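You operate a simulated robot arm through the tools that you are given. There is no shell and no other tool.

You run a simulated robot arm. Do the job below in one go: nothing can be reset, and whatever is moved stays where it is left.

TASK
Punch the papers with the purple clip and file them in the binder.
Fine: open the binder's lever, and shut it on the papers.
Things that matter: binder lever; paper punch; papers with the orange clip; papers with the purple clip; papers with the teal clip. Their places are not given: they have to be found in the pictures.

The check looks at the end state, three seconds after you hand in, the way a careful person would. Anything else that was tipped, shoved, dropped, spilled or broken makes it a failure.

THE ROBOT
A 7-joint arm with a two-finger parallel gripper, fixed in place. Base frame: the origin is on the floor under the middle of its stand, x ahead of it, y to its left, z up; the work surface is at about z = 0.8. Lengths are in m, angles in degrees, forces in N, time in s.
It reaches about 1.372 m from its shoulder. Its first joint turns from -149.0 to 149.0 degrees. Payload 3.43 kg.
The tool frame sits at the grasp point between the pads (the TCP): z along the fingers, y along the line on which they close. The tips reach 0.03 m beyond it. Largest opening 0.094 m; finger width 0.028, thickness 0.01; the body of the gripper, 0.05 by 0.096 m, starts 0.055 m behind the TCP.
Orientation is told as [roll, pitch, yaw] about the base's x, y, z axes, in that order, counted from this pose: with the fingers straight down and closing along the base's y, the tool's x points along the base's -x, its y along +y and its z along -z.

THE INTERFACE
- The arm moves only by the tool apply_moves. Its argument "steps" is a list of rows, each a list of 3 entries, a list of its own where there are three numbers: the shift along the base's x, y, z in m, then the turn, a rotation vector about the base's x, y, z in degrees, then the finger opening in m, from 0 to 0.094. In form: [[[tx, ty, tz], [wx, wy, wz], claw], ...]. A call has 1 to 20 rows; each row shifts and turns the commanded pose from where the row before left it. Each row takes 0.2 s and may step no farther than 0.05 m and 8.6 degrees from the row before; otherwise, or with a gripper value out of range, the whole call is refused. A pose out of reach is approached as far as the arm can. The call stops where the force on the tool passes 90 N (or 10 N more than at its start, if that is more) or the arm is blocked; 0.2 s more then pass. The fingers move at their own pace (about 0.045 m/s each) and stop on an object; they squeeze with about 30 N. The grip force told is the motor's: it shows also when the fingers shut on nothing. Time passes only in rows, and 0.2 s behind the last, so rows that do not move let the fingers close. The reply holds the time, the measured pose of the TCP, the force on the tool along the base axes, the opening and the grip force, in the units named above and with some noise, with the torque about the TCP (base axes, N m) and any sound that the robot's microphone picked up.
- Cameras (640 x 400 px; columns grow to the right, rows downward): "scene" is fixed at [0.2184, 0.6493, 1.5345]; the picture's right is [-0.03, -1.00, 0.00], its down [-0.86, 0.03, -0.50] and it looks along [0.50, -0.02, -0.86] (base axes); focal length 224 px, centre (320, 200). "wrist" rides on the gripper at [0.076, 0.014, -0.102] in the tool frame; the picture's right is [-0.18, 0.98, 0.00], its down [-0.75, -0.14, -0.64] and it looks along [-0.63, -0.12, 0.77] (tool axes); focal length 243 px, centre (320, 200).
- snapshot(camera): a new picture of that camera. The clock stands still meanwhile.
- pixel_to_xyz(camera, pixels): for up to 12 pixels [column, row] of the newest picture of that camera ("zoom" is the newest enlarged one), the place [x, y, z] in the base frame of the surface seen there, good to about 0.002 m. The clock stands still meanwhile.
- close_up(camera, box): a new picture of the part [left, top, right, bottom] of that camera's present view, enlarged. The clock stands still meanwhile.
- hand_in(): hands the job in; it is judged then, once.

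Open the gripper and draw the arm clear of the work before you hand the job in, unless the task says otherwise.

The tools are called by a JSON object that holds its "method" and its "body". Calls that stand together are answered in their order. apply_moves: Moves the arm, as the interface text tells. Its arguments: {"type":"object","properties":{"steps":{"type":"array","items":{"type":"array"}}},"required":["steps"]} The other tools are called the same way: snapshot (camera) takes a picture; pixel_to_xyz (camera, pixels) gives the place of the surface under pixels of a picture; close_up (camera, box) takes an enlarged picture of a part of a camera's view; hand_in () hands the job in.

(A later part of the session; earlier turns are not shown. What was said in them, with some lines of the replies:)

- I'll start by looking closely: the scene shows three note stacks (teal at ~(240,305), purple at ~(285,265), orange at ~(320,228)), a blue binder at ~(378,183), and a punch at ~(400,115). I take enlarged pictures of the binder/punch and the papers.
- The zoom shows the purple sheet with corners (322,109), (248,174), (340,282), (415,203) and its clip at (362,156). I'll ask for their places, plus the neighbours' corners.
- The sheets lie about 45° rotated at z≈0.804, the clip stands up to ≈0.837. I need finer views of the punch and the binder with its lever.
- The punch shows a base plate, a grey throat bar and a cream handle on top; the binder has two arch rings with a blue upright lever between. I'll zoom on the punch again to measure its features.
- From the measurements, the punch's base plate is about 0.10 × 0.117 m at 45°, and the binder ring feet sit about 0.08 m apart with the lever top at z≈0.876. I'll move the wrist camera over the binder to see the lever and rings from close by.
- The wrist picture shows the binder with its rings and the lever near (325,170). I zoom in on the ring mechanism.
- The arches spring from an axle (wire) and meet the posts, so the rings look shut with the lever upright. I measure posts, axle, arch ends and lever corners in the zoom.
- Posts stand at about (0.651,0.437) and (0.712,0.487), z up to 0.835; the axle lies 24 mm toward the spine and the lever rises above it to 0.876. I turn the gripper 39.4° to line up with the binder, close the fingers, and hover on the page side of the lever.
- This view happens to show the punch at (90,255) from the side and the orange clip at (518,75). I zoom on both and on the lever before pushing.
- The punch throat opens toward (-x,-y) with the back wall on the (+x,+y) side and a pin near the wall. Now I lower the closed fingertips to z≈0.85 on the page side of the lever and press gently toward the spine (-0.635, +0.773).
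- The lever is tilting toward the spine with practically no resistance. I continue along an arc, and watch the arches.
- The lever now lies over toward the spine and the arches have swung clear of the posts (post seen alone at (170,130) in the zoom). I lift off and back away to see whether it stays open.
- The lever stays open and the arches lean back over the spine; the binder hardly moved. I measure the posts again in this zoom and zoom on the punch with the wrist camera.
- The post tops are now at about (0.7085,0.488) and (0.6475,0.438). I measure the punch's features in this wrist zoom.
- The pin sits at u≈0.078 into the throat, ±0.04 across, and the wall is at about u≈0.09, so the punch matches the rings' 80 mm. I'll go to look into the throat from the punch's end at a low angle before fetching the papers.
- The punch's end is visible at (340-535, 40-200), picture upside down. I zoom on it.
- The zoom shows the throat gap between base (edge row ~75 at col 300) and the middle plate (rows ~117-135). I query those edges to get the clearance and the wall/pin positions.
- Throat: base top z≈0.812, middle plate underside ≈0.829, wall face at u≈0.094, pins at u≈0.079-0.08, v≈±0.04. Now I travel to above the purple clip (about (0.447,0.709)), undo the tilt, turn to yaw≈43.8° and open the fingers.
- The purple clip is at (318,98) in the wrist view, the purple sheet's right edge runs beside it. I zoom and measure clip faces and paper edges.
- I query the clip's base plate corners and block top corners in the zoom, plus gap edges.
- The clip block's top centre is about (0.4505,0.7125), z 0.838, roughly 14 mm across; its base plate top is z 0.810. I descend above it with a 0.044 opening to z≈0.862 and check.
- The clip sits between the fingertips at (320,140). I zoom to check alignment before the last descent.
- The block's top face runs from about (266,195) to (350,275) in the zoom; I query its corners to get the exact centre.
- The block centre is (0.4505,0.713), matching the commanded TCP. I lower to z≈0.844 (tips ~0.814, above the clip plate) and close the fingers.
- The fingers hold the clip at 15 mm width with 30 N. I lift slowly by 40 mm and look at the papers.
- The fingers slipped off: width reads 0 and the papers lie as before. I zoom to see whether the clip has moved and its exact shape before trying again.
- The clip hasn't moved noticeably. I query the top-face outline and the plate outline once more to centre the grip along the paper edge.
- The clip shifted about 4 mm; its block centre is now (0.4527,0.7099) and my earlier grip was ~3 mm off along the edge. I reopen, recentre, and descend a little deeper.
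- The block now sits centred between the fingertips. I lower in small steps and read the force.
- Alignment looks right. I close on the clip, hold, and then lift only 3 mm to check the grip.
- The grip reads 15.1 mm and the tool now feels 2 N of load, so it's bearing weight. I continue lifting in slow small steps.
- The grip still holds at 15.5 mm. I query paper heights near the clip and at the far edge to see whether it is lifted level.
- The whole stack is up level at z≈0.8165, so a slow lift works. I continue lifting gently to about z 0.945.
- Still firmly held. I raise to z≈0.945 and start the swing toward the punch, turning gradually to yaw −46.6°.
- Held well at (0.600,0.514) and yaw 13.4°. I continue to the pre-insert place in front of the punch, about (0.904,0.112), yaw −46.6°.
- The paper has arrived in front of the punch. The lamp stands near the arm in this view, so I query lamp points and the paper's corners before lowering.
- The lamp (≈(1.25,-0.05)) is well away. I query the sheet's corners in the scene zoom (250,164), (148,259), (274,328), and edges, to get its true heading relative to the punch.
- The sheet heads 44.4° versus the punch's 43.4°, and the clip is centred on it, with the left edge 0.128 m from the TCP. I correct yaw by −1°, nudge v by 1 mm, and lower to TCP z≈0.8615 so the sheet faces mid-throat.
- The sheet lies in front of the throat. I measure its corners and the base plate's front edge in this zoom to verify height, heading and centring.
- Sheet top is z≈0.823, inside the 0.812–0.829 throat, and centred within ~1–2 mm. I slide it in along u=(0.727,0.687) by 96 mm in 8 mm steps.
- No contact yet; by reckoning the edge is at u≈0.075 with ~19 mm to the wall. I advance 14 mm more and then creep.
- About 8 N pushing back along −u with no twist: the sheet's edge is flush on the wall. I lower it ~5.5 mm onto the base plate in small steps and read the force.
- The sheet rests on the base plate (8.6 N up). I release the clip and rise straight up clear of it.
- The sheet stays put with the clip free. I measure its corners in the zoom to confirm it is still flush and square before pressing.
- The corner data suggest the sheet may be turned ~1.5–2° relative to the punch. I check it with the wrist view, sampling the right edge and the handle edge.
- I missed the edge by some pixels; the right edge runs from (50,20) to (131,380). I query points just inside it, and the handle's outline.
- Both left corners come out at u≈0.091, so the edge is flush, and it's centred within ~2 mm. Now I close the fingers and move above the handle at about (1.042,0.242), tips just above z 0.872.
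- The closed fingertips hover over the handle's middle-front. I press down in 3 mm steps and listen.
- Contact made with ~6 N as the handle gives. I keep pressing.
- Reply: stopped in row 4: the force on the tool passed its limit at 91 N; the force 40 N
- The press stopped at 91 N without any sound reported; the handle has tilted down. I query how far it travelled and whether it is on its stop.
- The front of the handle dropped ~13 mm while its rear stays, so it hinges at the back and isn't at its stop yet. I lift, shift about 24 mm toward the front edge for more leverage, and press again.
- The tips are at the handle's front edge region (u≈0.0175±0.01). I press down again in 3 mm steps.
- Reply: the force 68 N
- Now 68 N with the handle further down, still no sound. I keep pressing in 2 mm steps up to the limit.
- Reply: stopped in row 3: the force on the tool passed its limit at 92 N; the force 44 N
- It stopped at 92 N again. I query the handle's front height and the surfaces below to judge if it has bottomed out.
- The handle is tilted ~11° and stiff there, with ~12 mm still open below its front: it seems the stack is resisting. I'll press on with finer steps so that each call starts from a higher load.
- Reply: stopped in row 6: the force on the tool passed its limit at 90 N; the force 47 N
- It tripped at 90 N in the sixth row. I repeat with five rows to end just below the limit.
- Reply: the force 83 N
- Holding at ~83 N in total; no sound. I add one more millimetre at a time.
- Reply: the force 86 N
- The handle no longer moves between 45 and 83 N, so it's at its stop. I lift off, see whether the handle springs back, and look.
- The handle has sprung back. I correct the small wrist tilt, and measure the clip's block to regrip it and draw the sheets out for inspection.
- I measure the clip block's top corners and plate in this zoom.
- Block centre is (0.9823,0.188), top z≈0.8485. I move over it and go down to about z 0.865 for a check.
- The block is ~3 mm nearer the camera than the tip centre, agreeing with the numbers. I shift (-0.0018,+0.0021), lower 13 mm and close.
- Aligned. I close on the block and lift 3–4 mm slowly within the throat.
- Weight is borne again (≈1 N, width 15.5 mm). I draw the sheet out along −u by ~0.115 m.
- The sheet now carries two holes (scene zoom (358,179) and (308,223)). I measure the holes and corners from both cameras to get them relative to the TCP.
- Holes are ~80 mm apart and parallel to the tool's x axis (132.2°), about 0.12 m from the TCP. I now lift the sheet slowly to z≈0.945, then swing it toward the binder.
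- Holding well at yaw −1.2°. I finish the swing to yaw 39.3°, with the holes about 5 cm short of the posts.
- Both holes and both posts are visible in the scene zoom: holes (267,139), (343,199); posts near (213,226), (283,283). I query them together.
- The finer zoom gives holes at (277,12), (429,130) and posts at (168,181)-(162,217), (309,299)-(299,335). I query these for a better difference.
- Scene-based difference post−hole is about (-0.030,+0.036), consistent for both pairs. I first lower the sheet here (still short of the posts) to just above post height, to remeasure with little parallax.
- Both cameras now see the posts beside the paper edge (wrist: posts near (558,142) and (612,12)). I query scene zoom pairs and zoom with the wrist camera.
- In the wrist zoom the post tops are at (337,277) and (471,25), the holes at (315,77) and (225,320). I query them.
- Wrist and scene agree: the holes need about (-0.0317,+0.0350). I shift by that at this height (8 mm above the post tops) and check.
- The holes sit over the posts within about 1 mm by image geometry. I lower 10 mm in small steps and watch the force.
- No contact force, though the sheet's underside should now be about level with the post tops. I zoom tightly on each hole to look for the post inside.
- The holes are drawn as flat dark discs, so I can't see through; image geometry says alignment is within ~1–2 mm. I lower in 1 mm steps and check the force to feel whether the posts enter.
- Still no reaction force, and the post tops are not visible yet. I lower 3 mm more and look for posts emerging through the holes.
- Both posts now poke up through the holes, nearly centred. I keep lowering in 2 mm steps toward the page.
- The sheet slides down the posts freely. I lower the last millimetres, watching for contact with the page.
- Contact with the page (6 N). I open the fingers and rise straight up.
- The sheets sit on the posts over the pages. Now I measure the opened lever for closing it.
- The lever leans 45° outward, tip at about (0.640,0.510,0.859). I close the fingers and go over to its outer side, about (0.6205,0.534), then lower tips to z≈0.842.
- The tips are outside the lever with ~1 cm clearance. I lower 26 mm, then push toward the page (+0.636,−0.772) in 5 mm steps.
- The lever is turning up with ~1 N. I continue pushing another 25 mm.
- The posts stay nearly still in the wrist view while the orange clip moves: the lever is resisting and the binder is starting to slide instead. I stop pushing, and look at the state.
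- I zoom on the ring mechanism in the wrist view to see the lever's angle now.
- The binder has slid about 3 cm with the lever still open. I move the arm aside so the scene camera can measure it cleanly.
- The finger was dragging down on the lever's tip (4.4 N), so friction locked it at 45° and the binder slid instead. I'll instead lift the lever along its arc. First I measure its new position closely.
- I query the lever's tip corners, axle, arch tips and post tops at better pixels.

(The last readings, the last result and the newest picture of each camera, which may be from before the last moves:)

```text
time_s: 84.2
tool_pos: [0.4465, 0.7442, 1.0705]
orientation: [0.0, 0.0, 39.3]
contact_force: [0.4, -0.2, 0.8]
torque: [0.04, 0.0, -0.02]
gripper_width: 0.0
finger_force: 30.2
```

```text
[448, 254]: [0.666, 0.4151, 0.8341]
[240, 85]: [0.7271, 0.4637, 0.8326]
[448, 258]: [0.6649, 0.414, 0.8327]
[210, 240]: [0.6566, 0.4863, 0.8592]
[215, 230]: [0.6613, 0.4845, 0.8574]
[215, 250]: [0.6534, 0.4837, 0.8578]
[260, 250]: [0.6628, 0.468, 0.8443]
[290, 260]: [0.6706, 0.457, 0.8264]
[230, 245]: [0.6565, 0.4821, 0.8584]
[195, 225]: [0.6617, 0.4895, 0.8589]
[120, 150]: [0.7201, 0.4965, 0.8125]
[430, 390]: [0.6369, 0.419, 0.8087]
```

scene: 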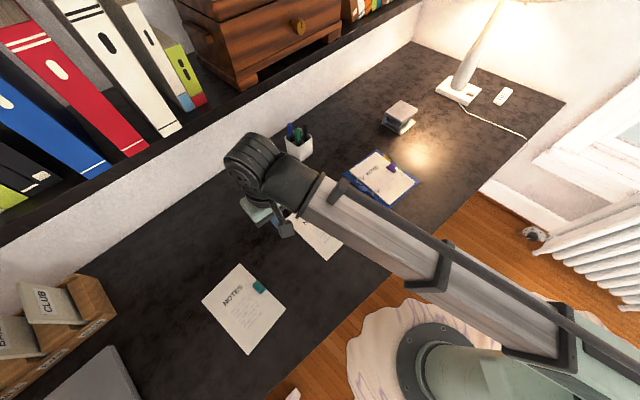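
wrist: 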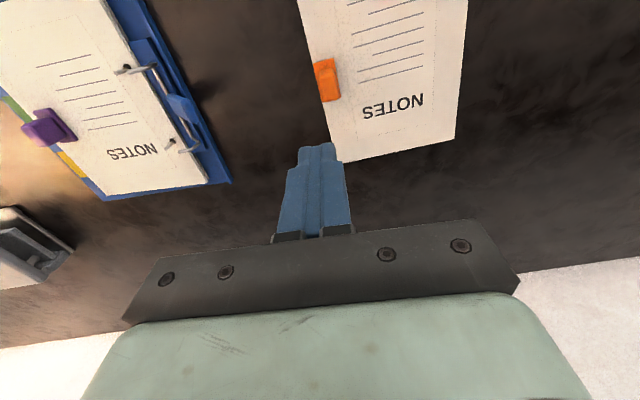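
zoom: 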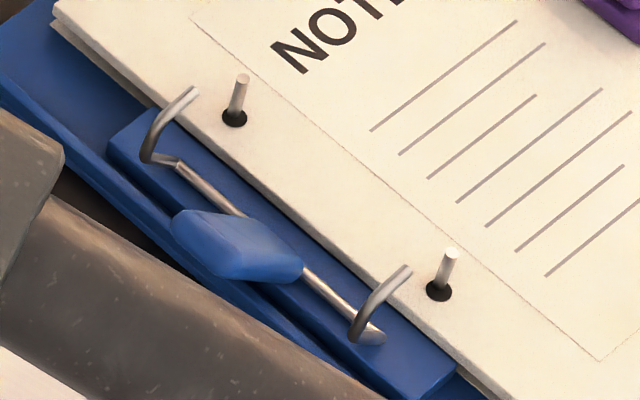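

Everything moved by about (0.019,−0.023) with the lever still at ~43°; its tip is now at (0.657,0.487,0.859). I go back to its outer side at about (0.635,0.516) and lower to TCP z≈0.873.

{"method": "apply_moves", "body": {"steps": [[[0.0235, -0.02855, -0.012], [0, 0, 0], 0], [[0.0235, -0.02855, -0.012], [0, 0, 0], 0], [[0.0235, -0.02855, -0.012], [0, 0, 0], 0], [[0.0235, -0.02855, -0.015], [0, 0, 0], 0], [[0.0235, -0.02855, -0.015], [0, 0, 0], 0], [[0.0235, -0.02855, -0.018], [0, 0, 0], 0], [[0.0235, -0.02855, -0.018], [0, 0, 0], 0], [[0.0235, -0.02855, -0.018], [0, 0, 0], 0], [[0, 0, -0.03], [0, 0, 0], 0], [[0, 0, -0.03], [0, 0, 0], 0], [[0, 0, -0.0175], [0, 0, 0], 0]]}}

{"method": "snapshot", "body": {"camera": "wrist"}}

{"method": "close_up", "body": {"camera": "scene", "box": [335, 145, 425, 220]}}

```text
time_s: 86.6
tool_pos: [0.6329, 0.5156, 0.8737]
orientation: [0.1, -0.1, 39.4]
contact_force: [0.4, 0.3, 0.6]
torque: [0.01, 0.02, -0.03]
gripper_width: 0.0001
finger_force: 29.8
```

```text
taken
```

wrist: 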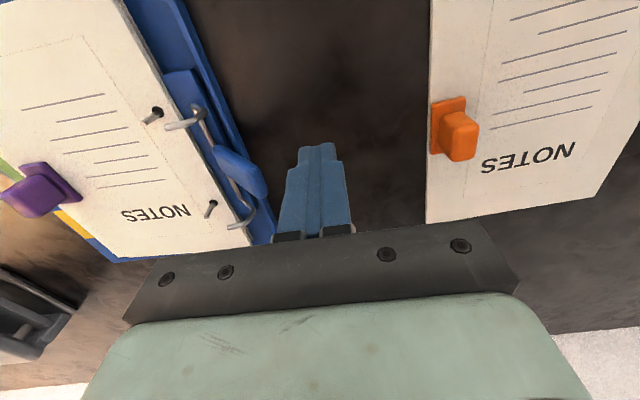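

```text
5.33 times, centred on (380, 182) of scene
```

zoom: 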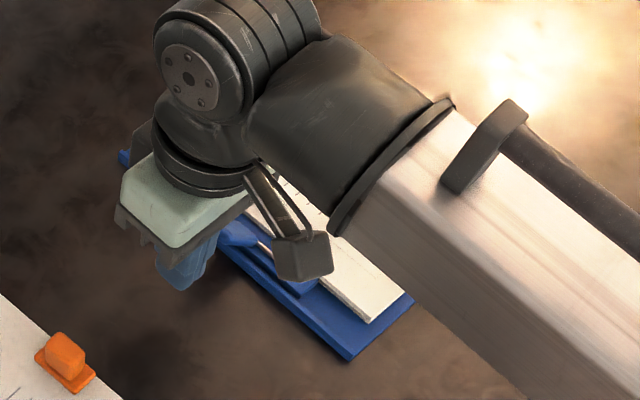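

Aligned with the lever along the spine. I approach to just short of the lever's tip (19 mm).

{"method": "apply_moves", "body": {"steps": [[[0.00302, -0.00367, 0], [0, 0, 0], 0], [[0.00302, -0.00367, 0], [0, 0, 0], 0], [[0.00302, -0.00367, 0], [0, 0, 0], 0], [[0.00302, -0.00367, 0], [0, 0, 0], 0]]}}

{"method": "close_up", "body": {"camera": "wrist", "box": [160, 80, 360, 240]}}

```text
time_s: 87.6
tool_pos: [0.6448, 0.5016, 0.874]
orientation: [0.0, -0.1, 39.3]
contact_force: [-0.6, 0.0, -0.6]
torque: [0.0, 0.02, -0.02]
gripper_width: 0.0
finger_force: 30.0
```

```text
2.50 times, centred on (260, 160) of wrist
```

zoom: 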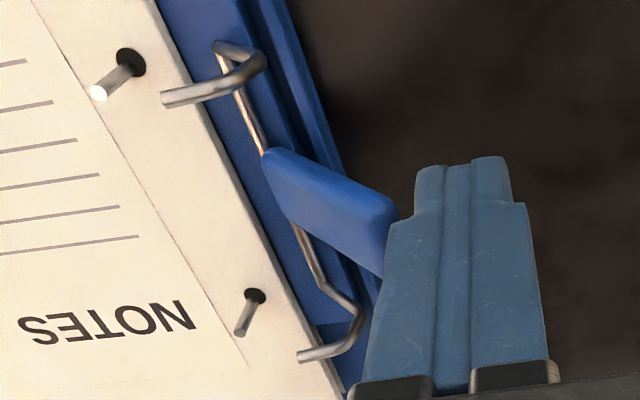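

Nearly touching. I now move inward and upward together, following the lever's arc, for the first ~12 mm.

{"method": "apply_moves", "body": {"steps": [[[0.0019, -0.0023, 0.001], [0, 0, 0], 0], [[0.0019, -0.0023, 0.003], [0, 0, 0], 0], [[0.0019, -0.0023, 0.003], [0, 0, 0], 0], [[0.0019, -0.0023, 0.003], [0, 0, 0], 0]]}}

{"method": "close_up", "body": {"camera": "wrist", "box": [160, 80, 360, 240]}}

```text
time_s: 88.6
tool_pos: [0.6532, 0.4942, 0.8843]
orientation: [0.1, 0.0, 39.3]
contact_force: [0.1, 2.2, 2.6]
torque: [0.05, 0.01, 0.02]
gripper_width: 0.0001
finger_force: 29.5
```

```text
2.50 times, centred on (260, 160) of wrist
```

zoom: 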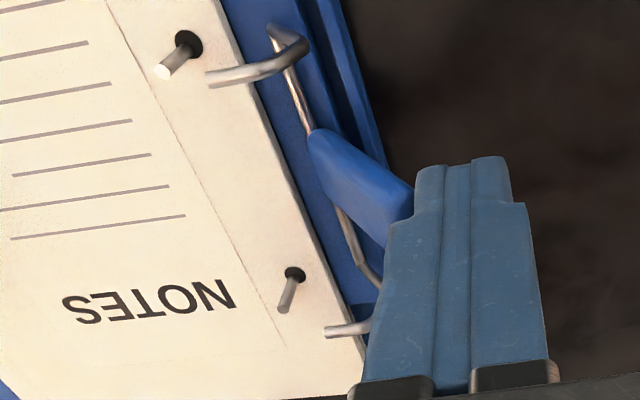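

The arch tips are closing in on the posts, so the lever turns. I continue the arc in small steps.

{"method": "apply_moves", "body": {"steps": [[[0.0019, -0.0023, 0.0028], [0, 0, 0], 0], [[0.0019, -0.0023, 0.0025], [0, 0, 0], 0], [[0.0019, -0.0023, 0.0022], [0, 0, 0], 0], [[0.0019, -0.0023, 0.002], [0, 0, 0], 0]]}}

{"method": "close_up", "body": {"camera": "wrist", "box": [160, 80, 360, 240]}}

```text
time_s: 89.6
tool_pos: [0.6594, 0.4809, 0.8949]
orientation: [0.1, 0.0, 39.3]
contact_force: [-0.1, 1.0, -0.1]
torque: [0.02, 0.01, 0.0]
gripper_width: 0.0
finger_force: 30.1
```

```text
2.50 times, centred on (260, 160) of wrist
```

zoom: 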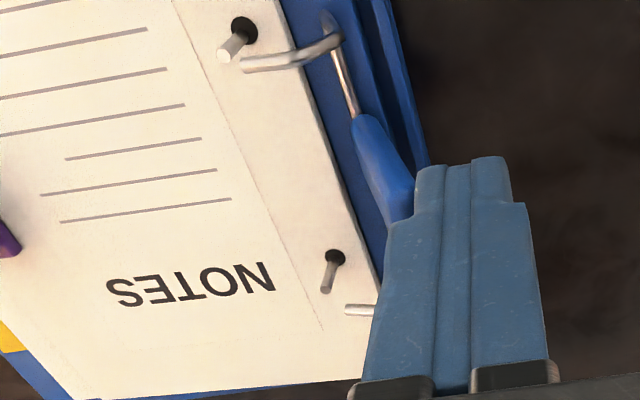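

The lever stands nearly upright and the arch tips are almost over the posts. I continue another ~12 mm with less rise.

{"method": "apply_moves", "body": {"steps": [[[0.0019, -0.0023, 0.0013], [0, 0, 0], 0], [[0.0019, -0.0023, 0.001], [0, 0, 0], 0], [[0.0019, -0.0023, 0.0005], [0, 0, 0], 0], [[0.0019, -0.0023, 0], [0, 0, 0], 0]]}}

{"method": "close_up", "body": {"camera": "wrist", "box": [160, 80, 360, 240]}}

```text
time_s: 90.6
tool_pos: [0.6692, 0.4727, 0.8964]
orientation: [0.0, 0.0, 39.5]
contact_force: [-0.6, -0.3, -0.7]
torque: [0.0, 0.02, 0.01]
gripper_width: 0.0
finger_force: 30.5
```

```text
2.50 times, centred on (260, 160) of wrist
```

zoom: 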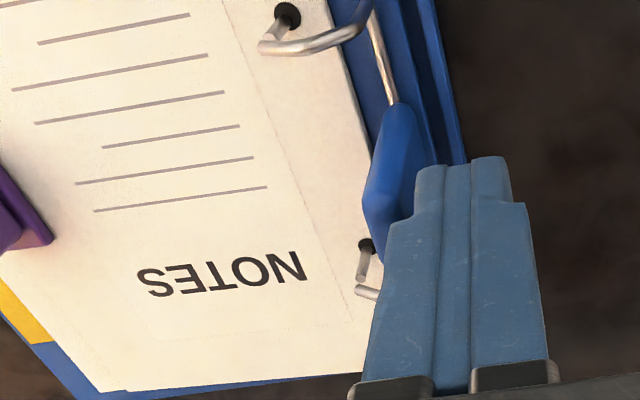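

The lever has gone upright and the arches now meet the posts. I press a few more millimetres gently to make sure it's fully home.

{"method": "apply_moves", "body": {"steps": [[[0.00095, -0.00116, 0], [0, 0, 0], 0], [[0.00095, -0.00116, 0], [0, 0, 0], 0], [[0.00095, -0.00116, 0], [0, 0, 0], 0]]}}

{"method": "close_up", "body": {"camera": "wrist", "box": [160, 80, 360, 240]}}

```text
time_s: 91.4
tool_pos: [0.6711, 0.4686, 0.8953]
orientation: [0.1, 0.0, 39.4]
contact_force: [0.4, -0.9, 1.0]
torque: [-0.04, 0.01, 0.01]
gripper_width: 0.0
finger_force: 29.8
```

```text
2.50 times, centred on (260, 160) of wrist
```

zoom: 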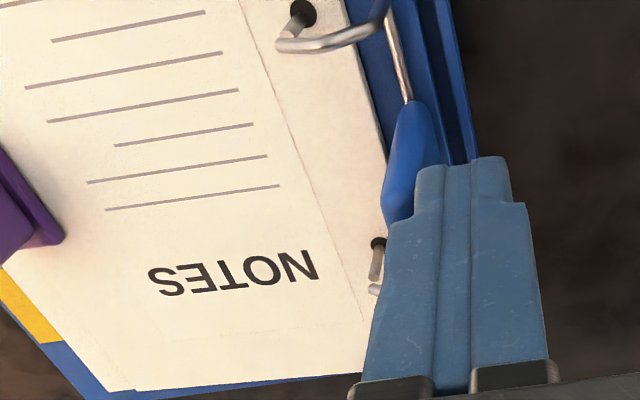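

The finger is at the position of a vertical lever with ~1 N. I back off outward, rise, and clear the view for a check.

{"method": "apply_moves", "body": {"steps": [[[-0.0064, 0.0077, 0], [0, 0, 0], 0], [[-0.0127, 0.0154, 0.01], [0, 0, 0], 0], [[-0.01, 0.012, 0.04], [0, 0, 0], 0], [[-0.02, 0.02, 0.03], [0, 0, 0], 0], [[-0.03, 0.03, 0.02], [0, 0, 0], 0], [[-0.03, 0.03, 0.02], [0, 0, 0], 0], [[-0.03, 0.03, 0.02], [0, 0, 0], 0], [[-0.03, 0.03, 0.02], [0, 0, 0], 0]]}}

{"method": "snapshot", "body": {"camera": "scene"}}

{"method": "close_up", "body": {"camera": "scene", "box": [335, 145, 425, 220]}}

{"method": "close_up", "body": {"camera": "scene", "box": [352, 170, 387, 200]}}

```text
time_s: 93.2
tool_pos: [0.5032, 0.6445, 1.0549]
orientation: [0.0, -0.1, 39.2]
contact_force: [-0.3, 0.0, -0.1]
torque: [-0.01, 0.02, -0.01]
gripper_width: 0.0002
finger_force: 29.9
```

```text
taken
```

scene: 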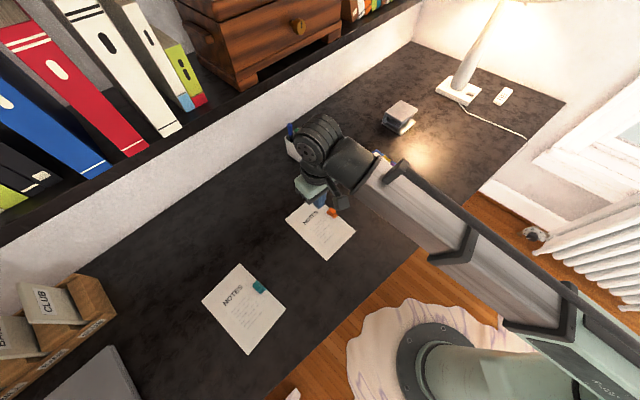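

```text
5.33 times, centred on (380, 182) of scene
```

zoom: 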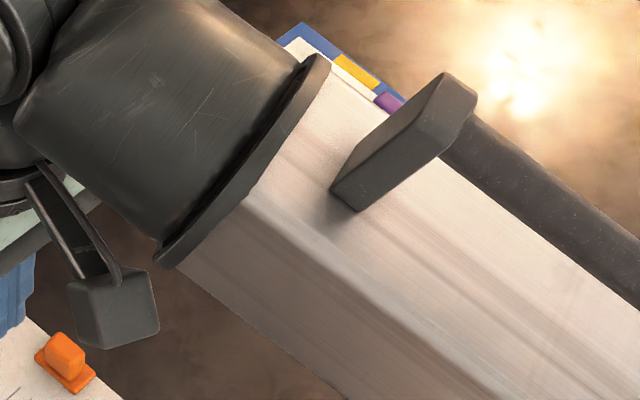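

```text
13.33 times, centred on (370, 185) of scene
```

zoom: 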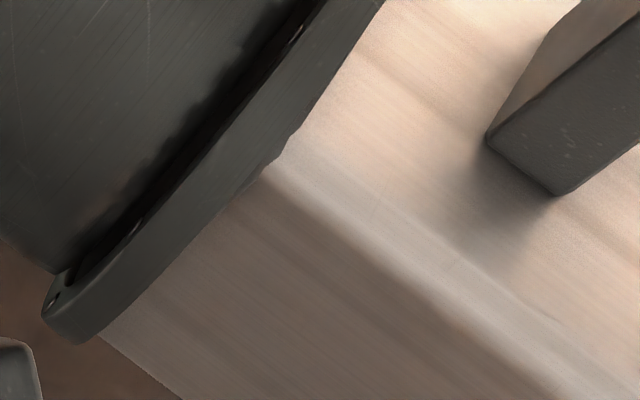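

The arm hides the binder from the scene camera. I move to the starting area at (0.88,0.44,1.13), which left a clear view before.

{"method": "apply_moves", "body": {"steps": [[[0.03, -0.016, 0.02], [0, 0, -3.9], 0], [[0.038, -0.0205, 0.01], [0, 0, -3.9], 0], [[0.038, -0.0205, 0.01], [0, 0, -3.9], 0], [[0.038, -0.0205, 0.01], [0, 0, -3.9], 0], [[0.038, -0.0205, 0.005], [0, 0, -3.9], 0], [[0.038, -0.0205, 0.005], [0, 0, -3.9], 0], [[0.038, -0.0205, 0.005], [0, 0, -3.9], 0.03], [[0.038, -0.0205, 0.005], [0, 0, -3.9], 0.06], [[0.038, -0.0205, 0.005], [0, 0, -3.9], 0.094], [[0.038, -0.0205, 0], [0, 0, -3.9], 0.094]]}}

{"method": "snapshot", "body": {"camera": "scene"}}

{"method": "close_up", "body": {"camera": "scene", "box": [335, 145, 425, 220]}}

{"method": "close_up", "body": {"camera": "scene", "box": [352, 170, 387, 200]}}

```text
time_s: 95.4
tool_pos: [0.8745, 0.4408, 1.1348]
orientation: [0.0, 0.0, 0.3]
contact_force: [-0.5, 0.9, 0.1]
torque: [-0.01, -0.01, 0.03]
gripper_width: 0.0838
finger_force: 0.0
```

```text
taken
```

scene: 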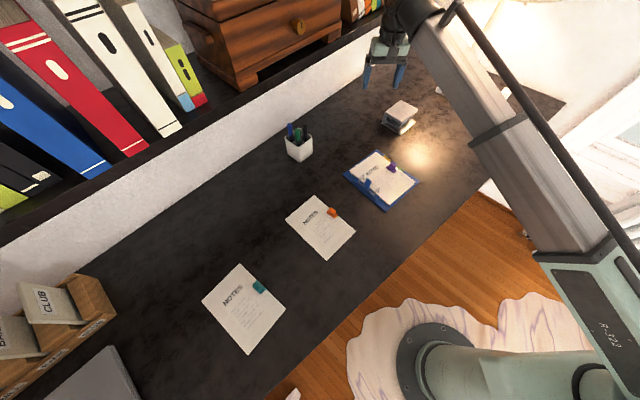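

```text
5.33 times, centred on (380, 182) of scene
```

zoom: 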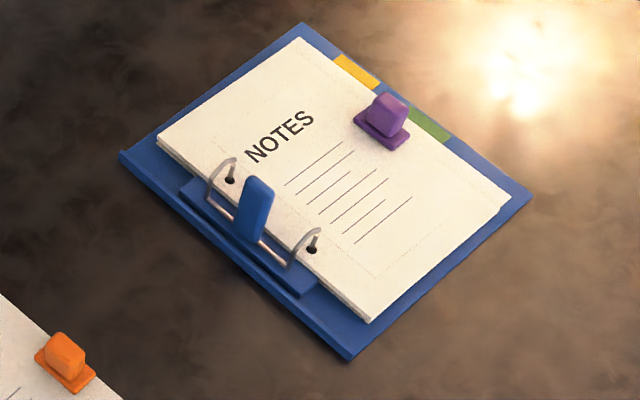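

```text
13.33 times, centred on (370, 185) of scene
```

zoom: 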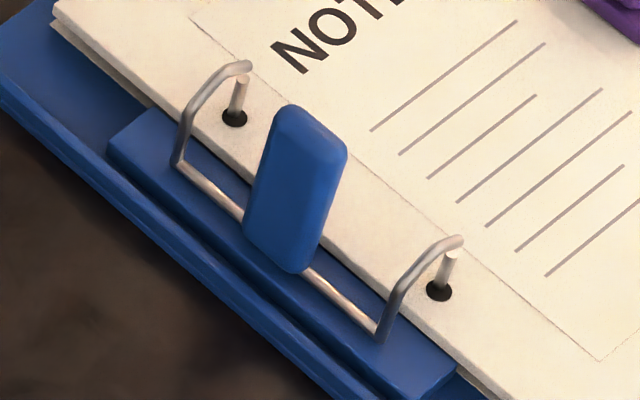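

The rings are shut over the posts with the sheets on them, the lever upright as at the start. I verify numerically: arch tips, post tops and lever top.

{"method": "pixel_to_xyz", "body": {"camera": "zoom", "pixels": [[246, 66], [242, 80], [456, 240], [450, 256], [285, 115], [335, 150], [310, 130], [255, 225], [300, 262], [275, 245], [178, 160], [380, 330]]}}

{"method": "close_up", "body": {"camera": "scene", "box": [190, 190, 370, 370]}}

{"method": "close_up", "body": {"camera": "scene", "box": [376, 92, 424, 140]}}

```text
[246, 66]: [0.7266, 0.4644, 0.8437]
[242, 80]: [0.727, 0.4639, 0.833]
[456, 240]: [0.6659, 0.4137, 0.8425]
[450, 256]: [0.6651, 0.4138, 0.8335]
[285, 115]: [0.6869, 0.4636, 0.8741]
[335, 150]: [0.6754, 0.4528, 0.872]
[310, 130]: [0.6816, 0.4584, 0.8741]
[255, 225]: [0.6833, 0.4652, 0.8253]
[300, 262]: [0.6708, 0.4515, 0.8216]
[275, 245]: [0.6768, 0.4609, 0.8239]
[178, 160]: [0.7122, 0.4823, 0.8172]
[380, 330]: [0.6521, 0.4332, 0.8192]
```

```text
2.22 times, centred on (280, 280) of scene
```

zoom: 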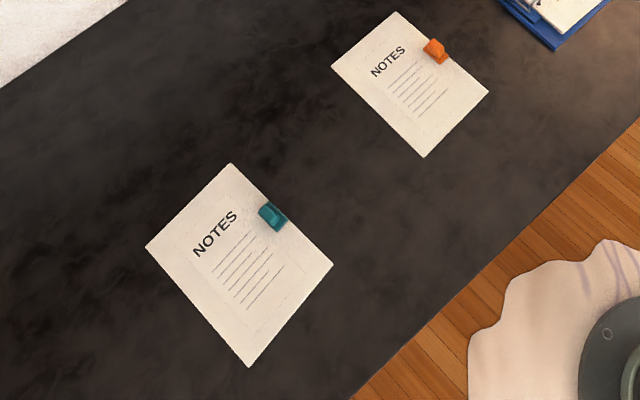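

```text
8.33 times, centred on (400, 116) of scene
```

zoom: 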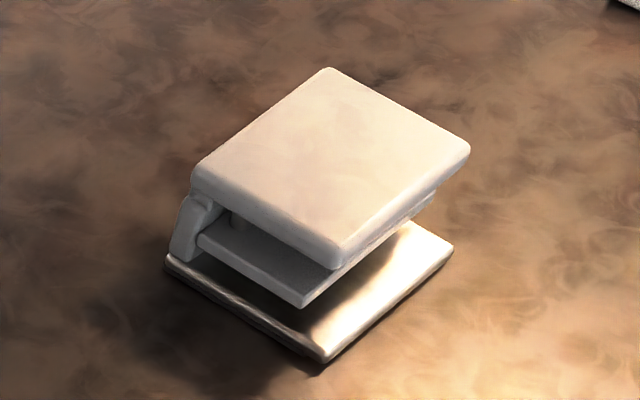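

Arch tips sit exactly over the posts (z≈0.843) as at the start, the lever is vertical, and the other papers and the punch are in place. The binder is ~3 cm off its old place, so I'd like to nudge it back; I measure its fore edge.

{"method": "close_up", "body": {"camera": "scene", "box": [375, 145, 425, 195]}}

{"method": "pixel_to_xyz", "body": {"camera": "zoom", "pixels": [[60, 40], [130, 95], [200, 148], [240, 178], [270, 205], [320, 240], [400, 300], [440, 335], [205, 155], [280, 225], [300, 240], [180, 160]]}}

```text
8.00 times, centred on (400, 170) of scene
```

zoom: 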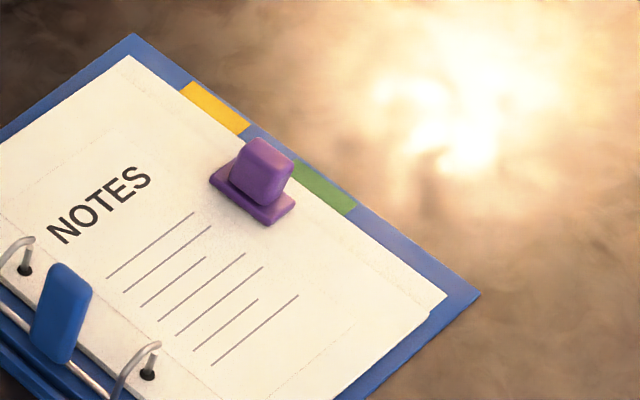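

```text
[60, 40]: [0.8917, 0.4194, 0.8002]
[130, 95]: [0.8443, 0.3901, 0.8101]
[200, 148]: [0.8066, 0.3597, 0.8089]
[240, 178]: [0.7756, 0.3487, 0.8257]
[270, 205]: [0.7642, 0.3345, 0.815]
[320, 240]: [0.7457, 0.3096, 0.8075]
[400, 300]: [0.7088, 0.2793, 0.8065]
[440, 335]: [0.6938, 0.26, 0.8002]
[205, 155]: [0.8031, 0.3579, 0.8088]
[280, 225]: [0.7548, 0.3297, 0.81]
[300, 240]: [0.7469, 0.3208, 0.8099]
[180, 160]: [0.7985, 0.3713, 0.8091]
```

I query points right on the fore edge line from (133,34) to (478,292).

{"method": "pixel_to_xyz", "body": {"camera": "zoom", "pixels": [[135, 40], [180, 73], [260, 132], [290, 155], [306, 168], [330, 188], [355, 205], [380, 223], [430, 260], [474, 292], [420, 275], [300, 165]]}}

```text
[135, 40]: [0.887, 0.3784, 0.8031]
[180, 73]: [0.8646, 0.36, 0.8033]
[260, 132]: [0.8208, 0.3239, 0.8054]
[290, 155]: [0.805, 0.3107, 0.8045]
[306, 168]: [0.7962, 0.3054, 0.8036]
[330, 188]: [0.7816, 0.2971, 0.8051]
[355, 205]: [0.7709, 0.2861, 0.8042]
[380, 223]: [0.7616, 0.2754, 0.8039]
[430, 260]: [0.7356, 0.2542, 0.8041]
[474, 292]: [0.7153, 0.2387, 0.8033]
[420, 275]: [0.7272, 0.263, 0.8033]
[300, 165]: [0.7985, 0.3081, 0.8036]
```

The fore edge's middle is (0.801,0.309), heading 39.1°, cover top z≈0.8035. I go to its outer side at about (0.815,0.2915) with closed fingers, staying high at first.

{"method": "apply_moves", "body": {"steps": [[[-0.0074, -0.0187, -0.025], [0, 0, 4.85], 0], [[-0.0074, -0.0187, -0.029], [0, 0, 4.85], 0], [[-0.0074, -0.0187, -0.029], [0, 0, 4.85], 0], [[-0.0074, -0.0187, -0.029], [0, 0, 4.85], 0], [[-0.0074, -0.0187, -0.029], [0, 0, 4.85], 0], [[-0.0074, -0.0187, -0.029], [0, 0, 4.85], 0], [[-0.0074, -0.0187, -0.029], [0, 0, 4.85], 0], [[-0.0074, -0.0187, -0.029], [0, 0, 4.85], 0], [[0, 0, 0], [0, 0, 0], 0]]}}

{"method": "snapshot", "body": {"camera": "wrist"}}

{"method": "close_up", "body": {"camera": "scene", "box": [335, 145, 425, 220]}}

```text
time_s: 97.4
tool_pos: [0.814, 0.2938, 0.9044]
orientation: [0.0, 0.1, 39.3]
contact_force: [0.3, -0.8, 0.4]
torque: [0.0, 0.03, 0.0]
gripper_width: 0.0003
finger_force: 30.0
```

```text
taken
```

wrist: 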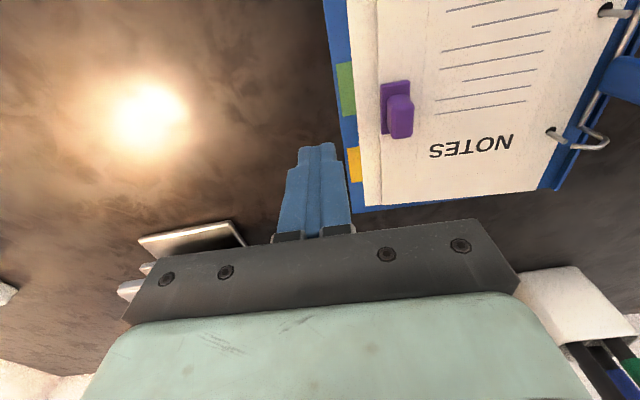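

```text
5.33 times, centred on (380, 182) of scene
```

zoom: 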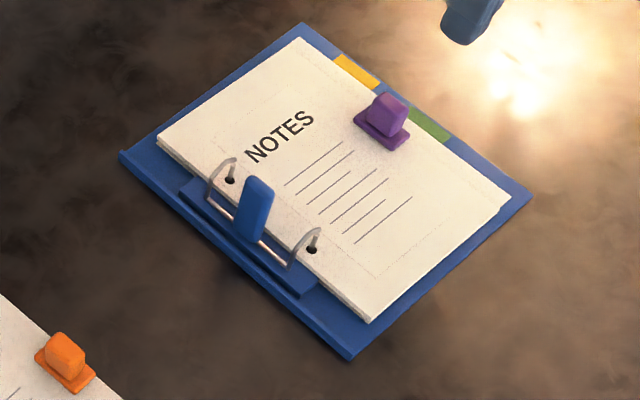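

The fingertips are ~10 mm outside the fore edge's middle. I descend to just above the desk.

{"method": "apply_moves", "body": {"steps": [[[0, 0, -0.025], [0, 0, 0], 0], [[0, 0, -0.025], [0, 0, 0], 0], [[0, 0, -0.015], [0, 0, 0], 0], [[0, 0, -0.004], [0, 0, 0], 0], [[0, 0, -0.002], [0, 0, 0], 0]]}}

{"method": "close_up", "body": {"camera": "wrist", "box": [240, 80, 440, 240]}}

```text
time_s: 98.6
tool_pos: [0.813, 0.2935, 0.8306]
orientation: [0.1, 0.0, 39.1]
contact_force: [0.0, 0.1, 0.2]
torque: [-0.01, 0.02, -0.01]
gripper_width: 0.0
finger_force: 30.2
```

```text
2.50 times, centred on (340, 160) of wrist
```

zoom: 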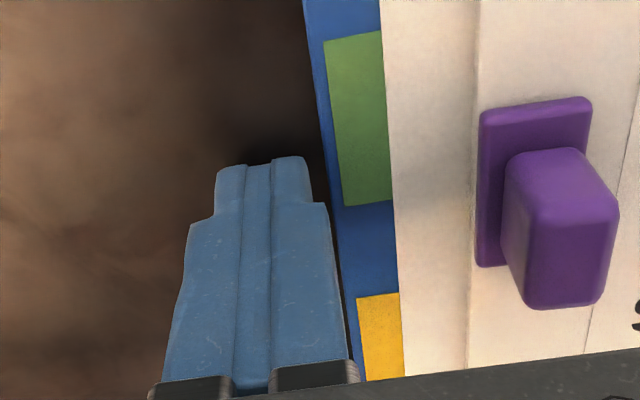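

No desk contact yet at z≈0.831. I go down in half-millimetre steps until I feel the desk.

{"method": "apply_moves", "body": {"steps": [[[0, 0, -0.0006], [0, 0, 0], 0], [[0, 0, -0.0006], [0, 0, 0], 0]]}}

```text
time_s: 99.2
tool_pos: [0.8133, 0.294, 0.8316]
orientation: [-0.1, -0.1, 39.1]
contact_force: [-0.5, -0.4, 0.0]
torque: [0.02, -0.01, -0.03]
gripper_width: 0.0
finger_force: 30.3
```

Still free. I continue down by 1.2 mm.

{"method": "apply_moves", "body": {"steps": [[[0, 0, -0.0006], [0, 0, 0], 0], [[0, 0, -0.0006], [0, 0, 0], 0]]}}

```text
time_s: 99.8
tool_pos: [0.814, 0.2925, 0.8299]
orientation: [0.0, 0.1, 39.1]
contact_force: [-2.0, -1.7, 3.8]
torque: [-0.04, 0.05, 0.04]
gripper_width: 0.0
finger_force: 29.5
```

Desk felt (3.8 N). I rise 0.9 mm and push the binder's edge back toward the spine side in 4 mm steps, checking after 20 mm.

{"method": "apply_moves", "body": {"steps": [[[0, 0, 0.0009], [0, 0, 0], 0], [[-0.0025, 0.0031, 0], [0, 0, 0], 0], [[-0.0025, 0.0031, 0], [0, 0, 0], 0], [[-0.0025, 0.0031, 0], [0, 0, 0], 0], [[-0.0025, 0.0031, 0], [0, 0, 0], 0], [[-0.0025, 0.0031, 0], [0, 0, 0], 0]]}}

{"method": "close_up", "body": {"camera": "wrist", "box": [240, 80, 440, 240]}}

{"method": "close_up", "body": {"camera": "scene", "box": [335, 145, 425, 220]}}

```text
time_s: 101.2
tool_pos: [0.8007, 0.3108, 0.8322]
orientation: [0.0, 0.0, 39.1]
contact_force: [2.4, -2.1, 0.3]
torque: [-0.02, -0.03, 0.02]
gripper_width: 0.0
finger_force: 30.3
```

```text
2.50 times, centred on (340, 160) of wrist
```

zoom: 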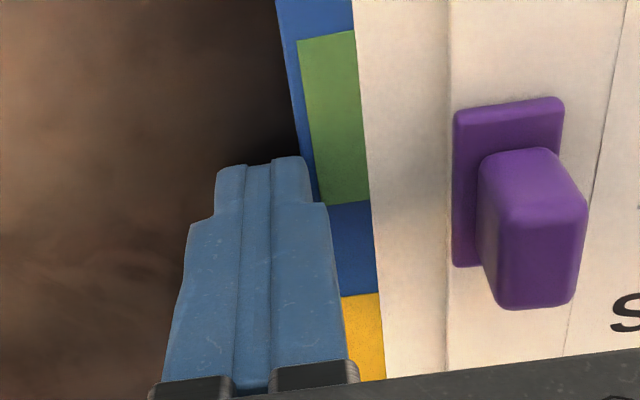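

```text
5.33 times, centred on (380, 182) of scene
```

zoom: 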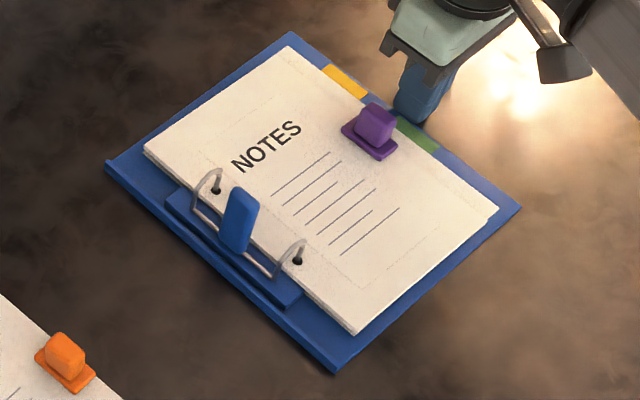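

The binder slides back smoothly with ~3 N, rings still shut; its corner went from (303,22) to (290,31), with (275,40) being its old place. I push ~15 mm more.

{"method": "apply_moves", "body": {"steps": [[[-0.0025, 0.0031, 0], [0, 0, 0], 0], [[-0.0025, 0.0031, 0], [0, 0, 0], 0], [[-0.0025, 0.0031, 0], [0, 0, 0], 0], [[-0.0019, 0.0023, 0], [0, 0, 0], 0]]}}

{"method": "close_up", "body": {"camera": "scene", "box": [335, 145, 425, 220]}}

```text
time_s: 102.2
tool_pos: [0.792, 0.3207, 0.8304]
orientation: [0.0, 0.0, 39.1]
contact_force: [1.5, -2.8, 1.3]
torque: [-0.04, -0.01, -0.02]
gripper_width: 0.0
finger_force: 29.6
```

```text
5.33 times, centred on (380, 182) of scene
```

zoom: 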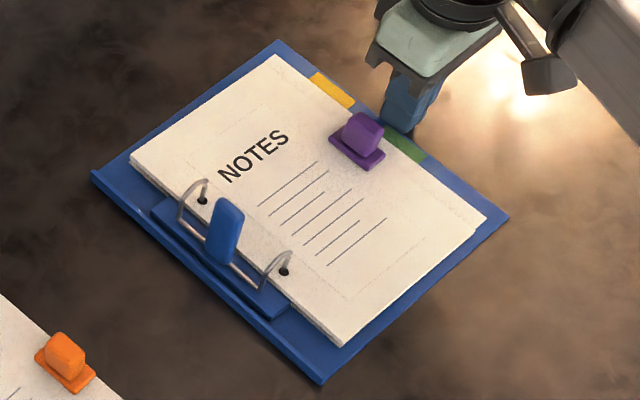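

The binder is back at its original place within ~2 mm, rings shut and lever upright. I back off, rise, open the gripper and return to the start area.

{"method": "apply_moves", "body": {"steps": [[[0.0038, -0.0047, 0.001], [0, 0, 0], 0], [[0.0063, -0.0078, 0.005], [0, 0, 0], 0], [[0.006, -0.008, 0.03], [0, 0, 0], 0], [[0, 0, 0.045], [0, 0, 0], 0], [[0.008, 0.01, 0.04], [0, 0, -4.8], 0], [[0.008, 0.016, 0.04], [0, 0, -4.8], 0], [[0.008, 0.018, 0.04], [0, 0, -4.8], 0.03], [[0.008, 0.02, 0.04], [0, 0, -4.8], 0.06], [[0.008, 0.02, 0.03], [0, 0, -4.8], 0.094], [[0.008, 0.02, 0.02], [0, 0, -4.8], 0.094], [[0.008, 0.02, 0.01], [0, 0, -4.8], 0.094], [[0.008, 0.015, 0], [0, 0, -4.8], 0.094], [[0, 0, 0], [0, 0, 0], 0.094]]}}

{"method": "snapshot", "body": {"camera": "scene"}}

{"method": "close_up", "body": {"camera": "scene", "box": [345, 170, 385, 205]}}

```text
time_s: 105.0
tool_pos: [0.87, 0.4429, 1.1319]
orientation: [0.1, 0.0, 0.7]
contact_force: [-0.7, 0.0, 0.2]
torque: [0.05, -0.03, -0.01]
gripper_width: 0.0942
finger_force: 0.1
```

```text
taken
```

scene: 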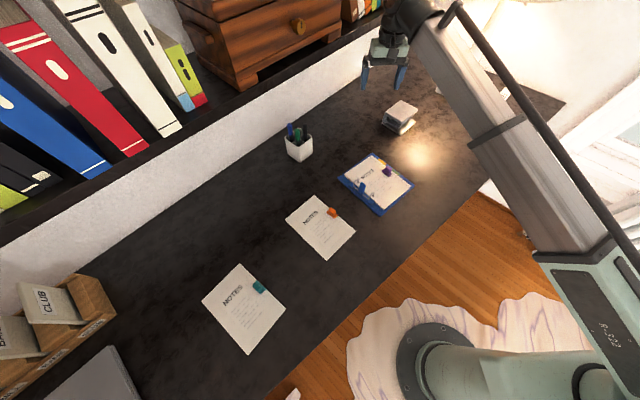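

```text
11.43 times, centred on (365, 188) of scene
```

zoom: 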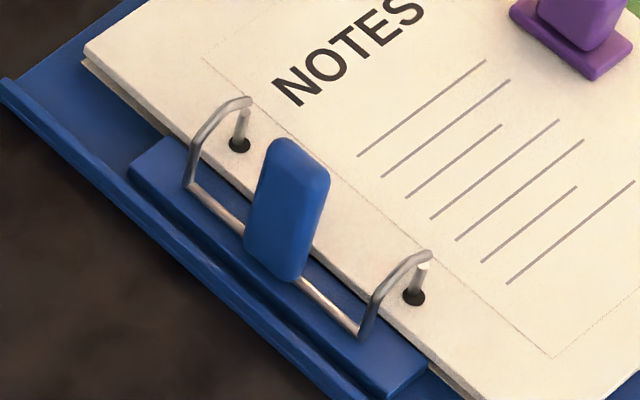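

The final pictures show the purple-clip sheets on both posts with the arches closed over them and the lever upright. The binder is back in its place, the other papers, punch and cup are undisturbed, and the arm is clear with the gripper open. I hand in the job.

{"method": "hand_in", "body": {}}

```text
The job is handed in.
```

The papers with the purple clip are punched and filed in the binder, with both holes over the posts and the rings shut on them. I handed the job in; no verdict came back.

- **Punch:** the handle went down to its stop, and the sheets came out with two clean holes 80 mm apart. The punch moved by about 2 mm.
- **Binder:** my first try at closing the lever slid the whole binder about 3 cm. I closed it on a second try, then pushed the binder back to within about 2 mm of where it had been.
- **Purple papers:** my first grip on the clip slipped and shifted them about 4 mm on the desk. The second grip held.
- **Everything else:** in the last pictures the orange and teal papers, the pen cup and the lamp look undisturbed. The arm is clear with the gripper open.
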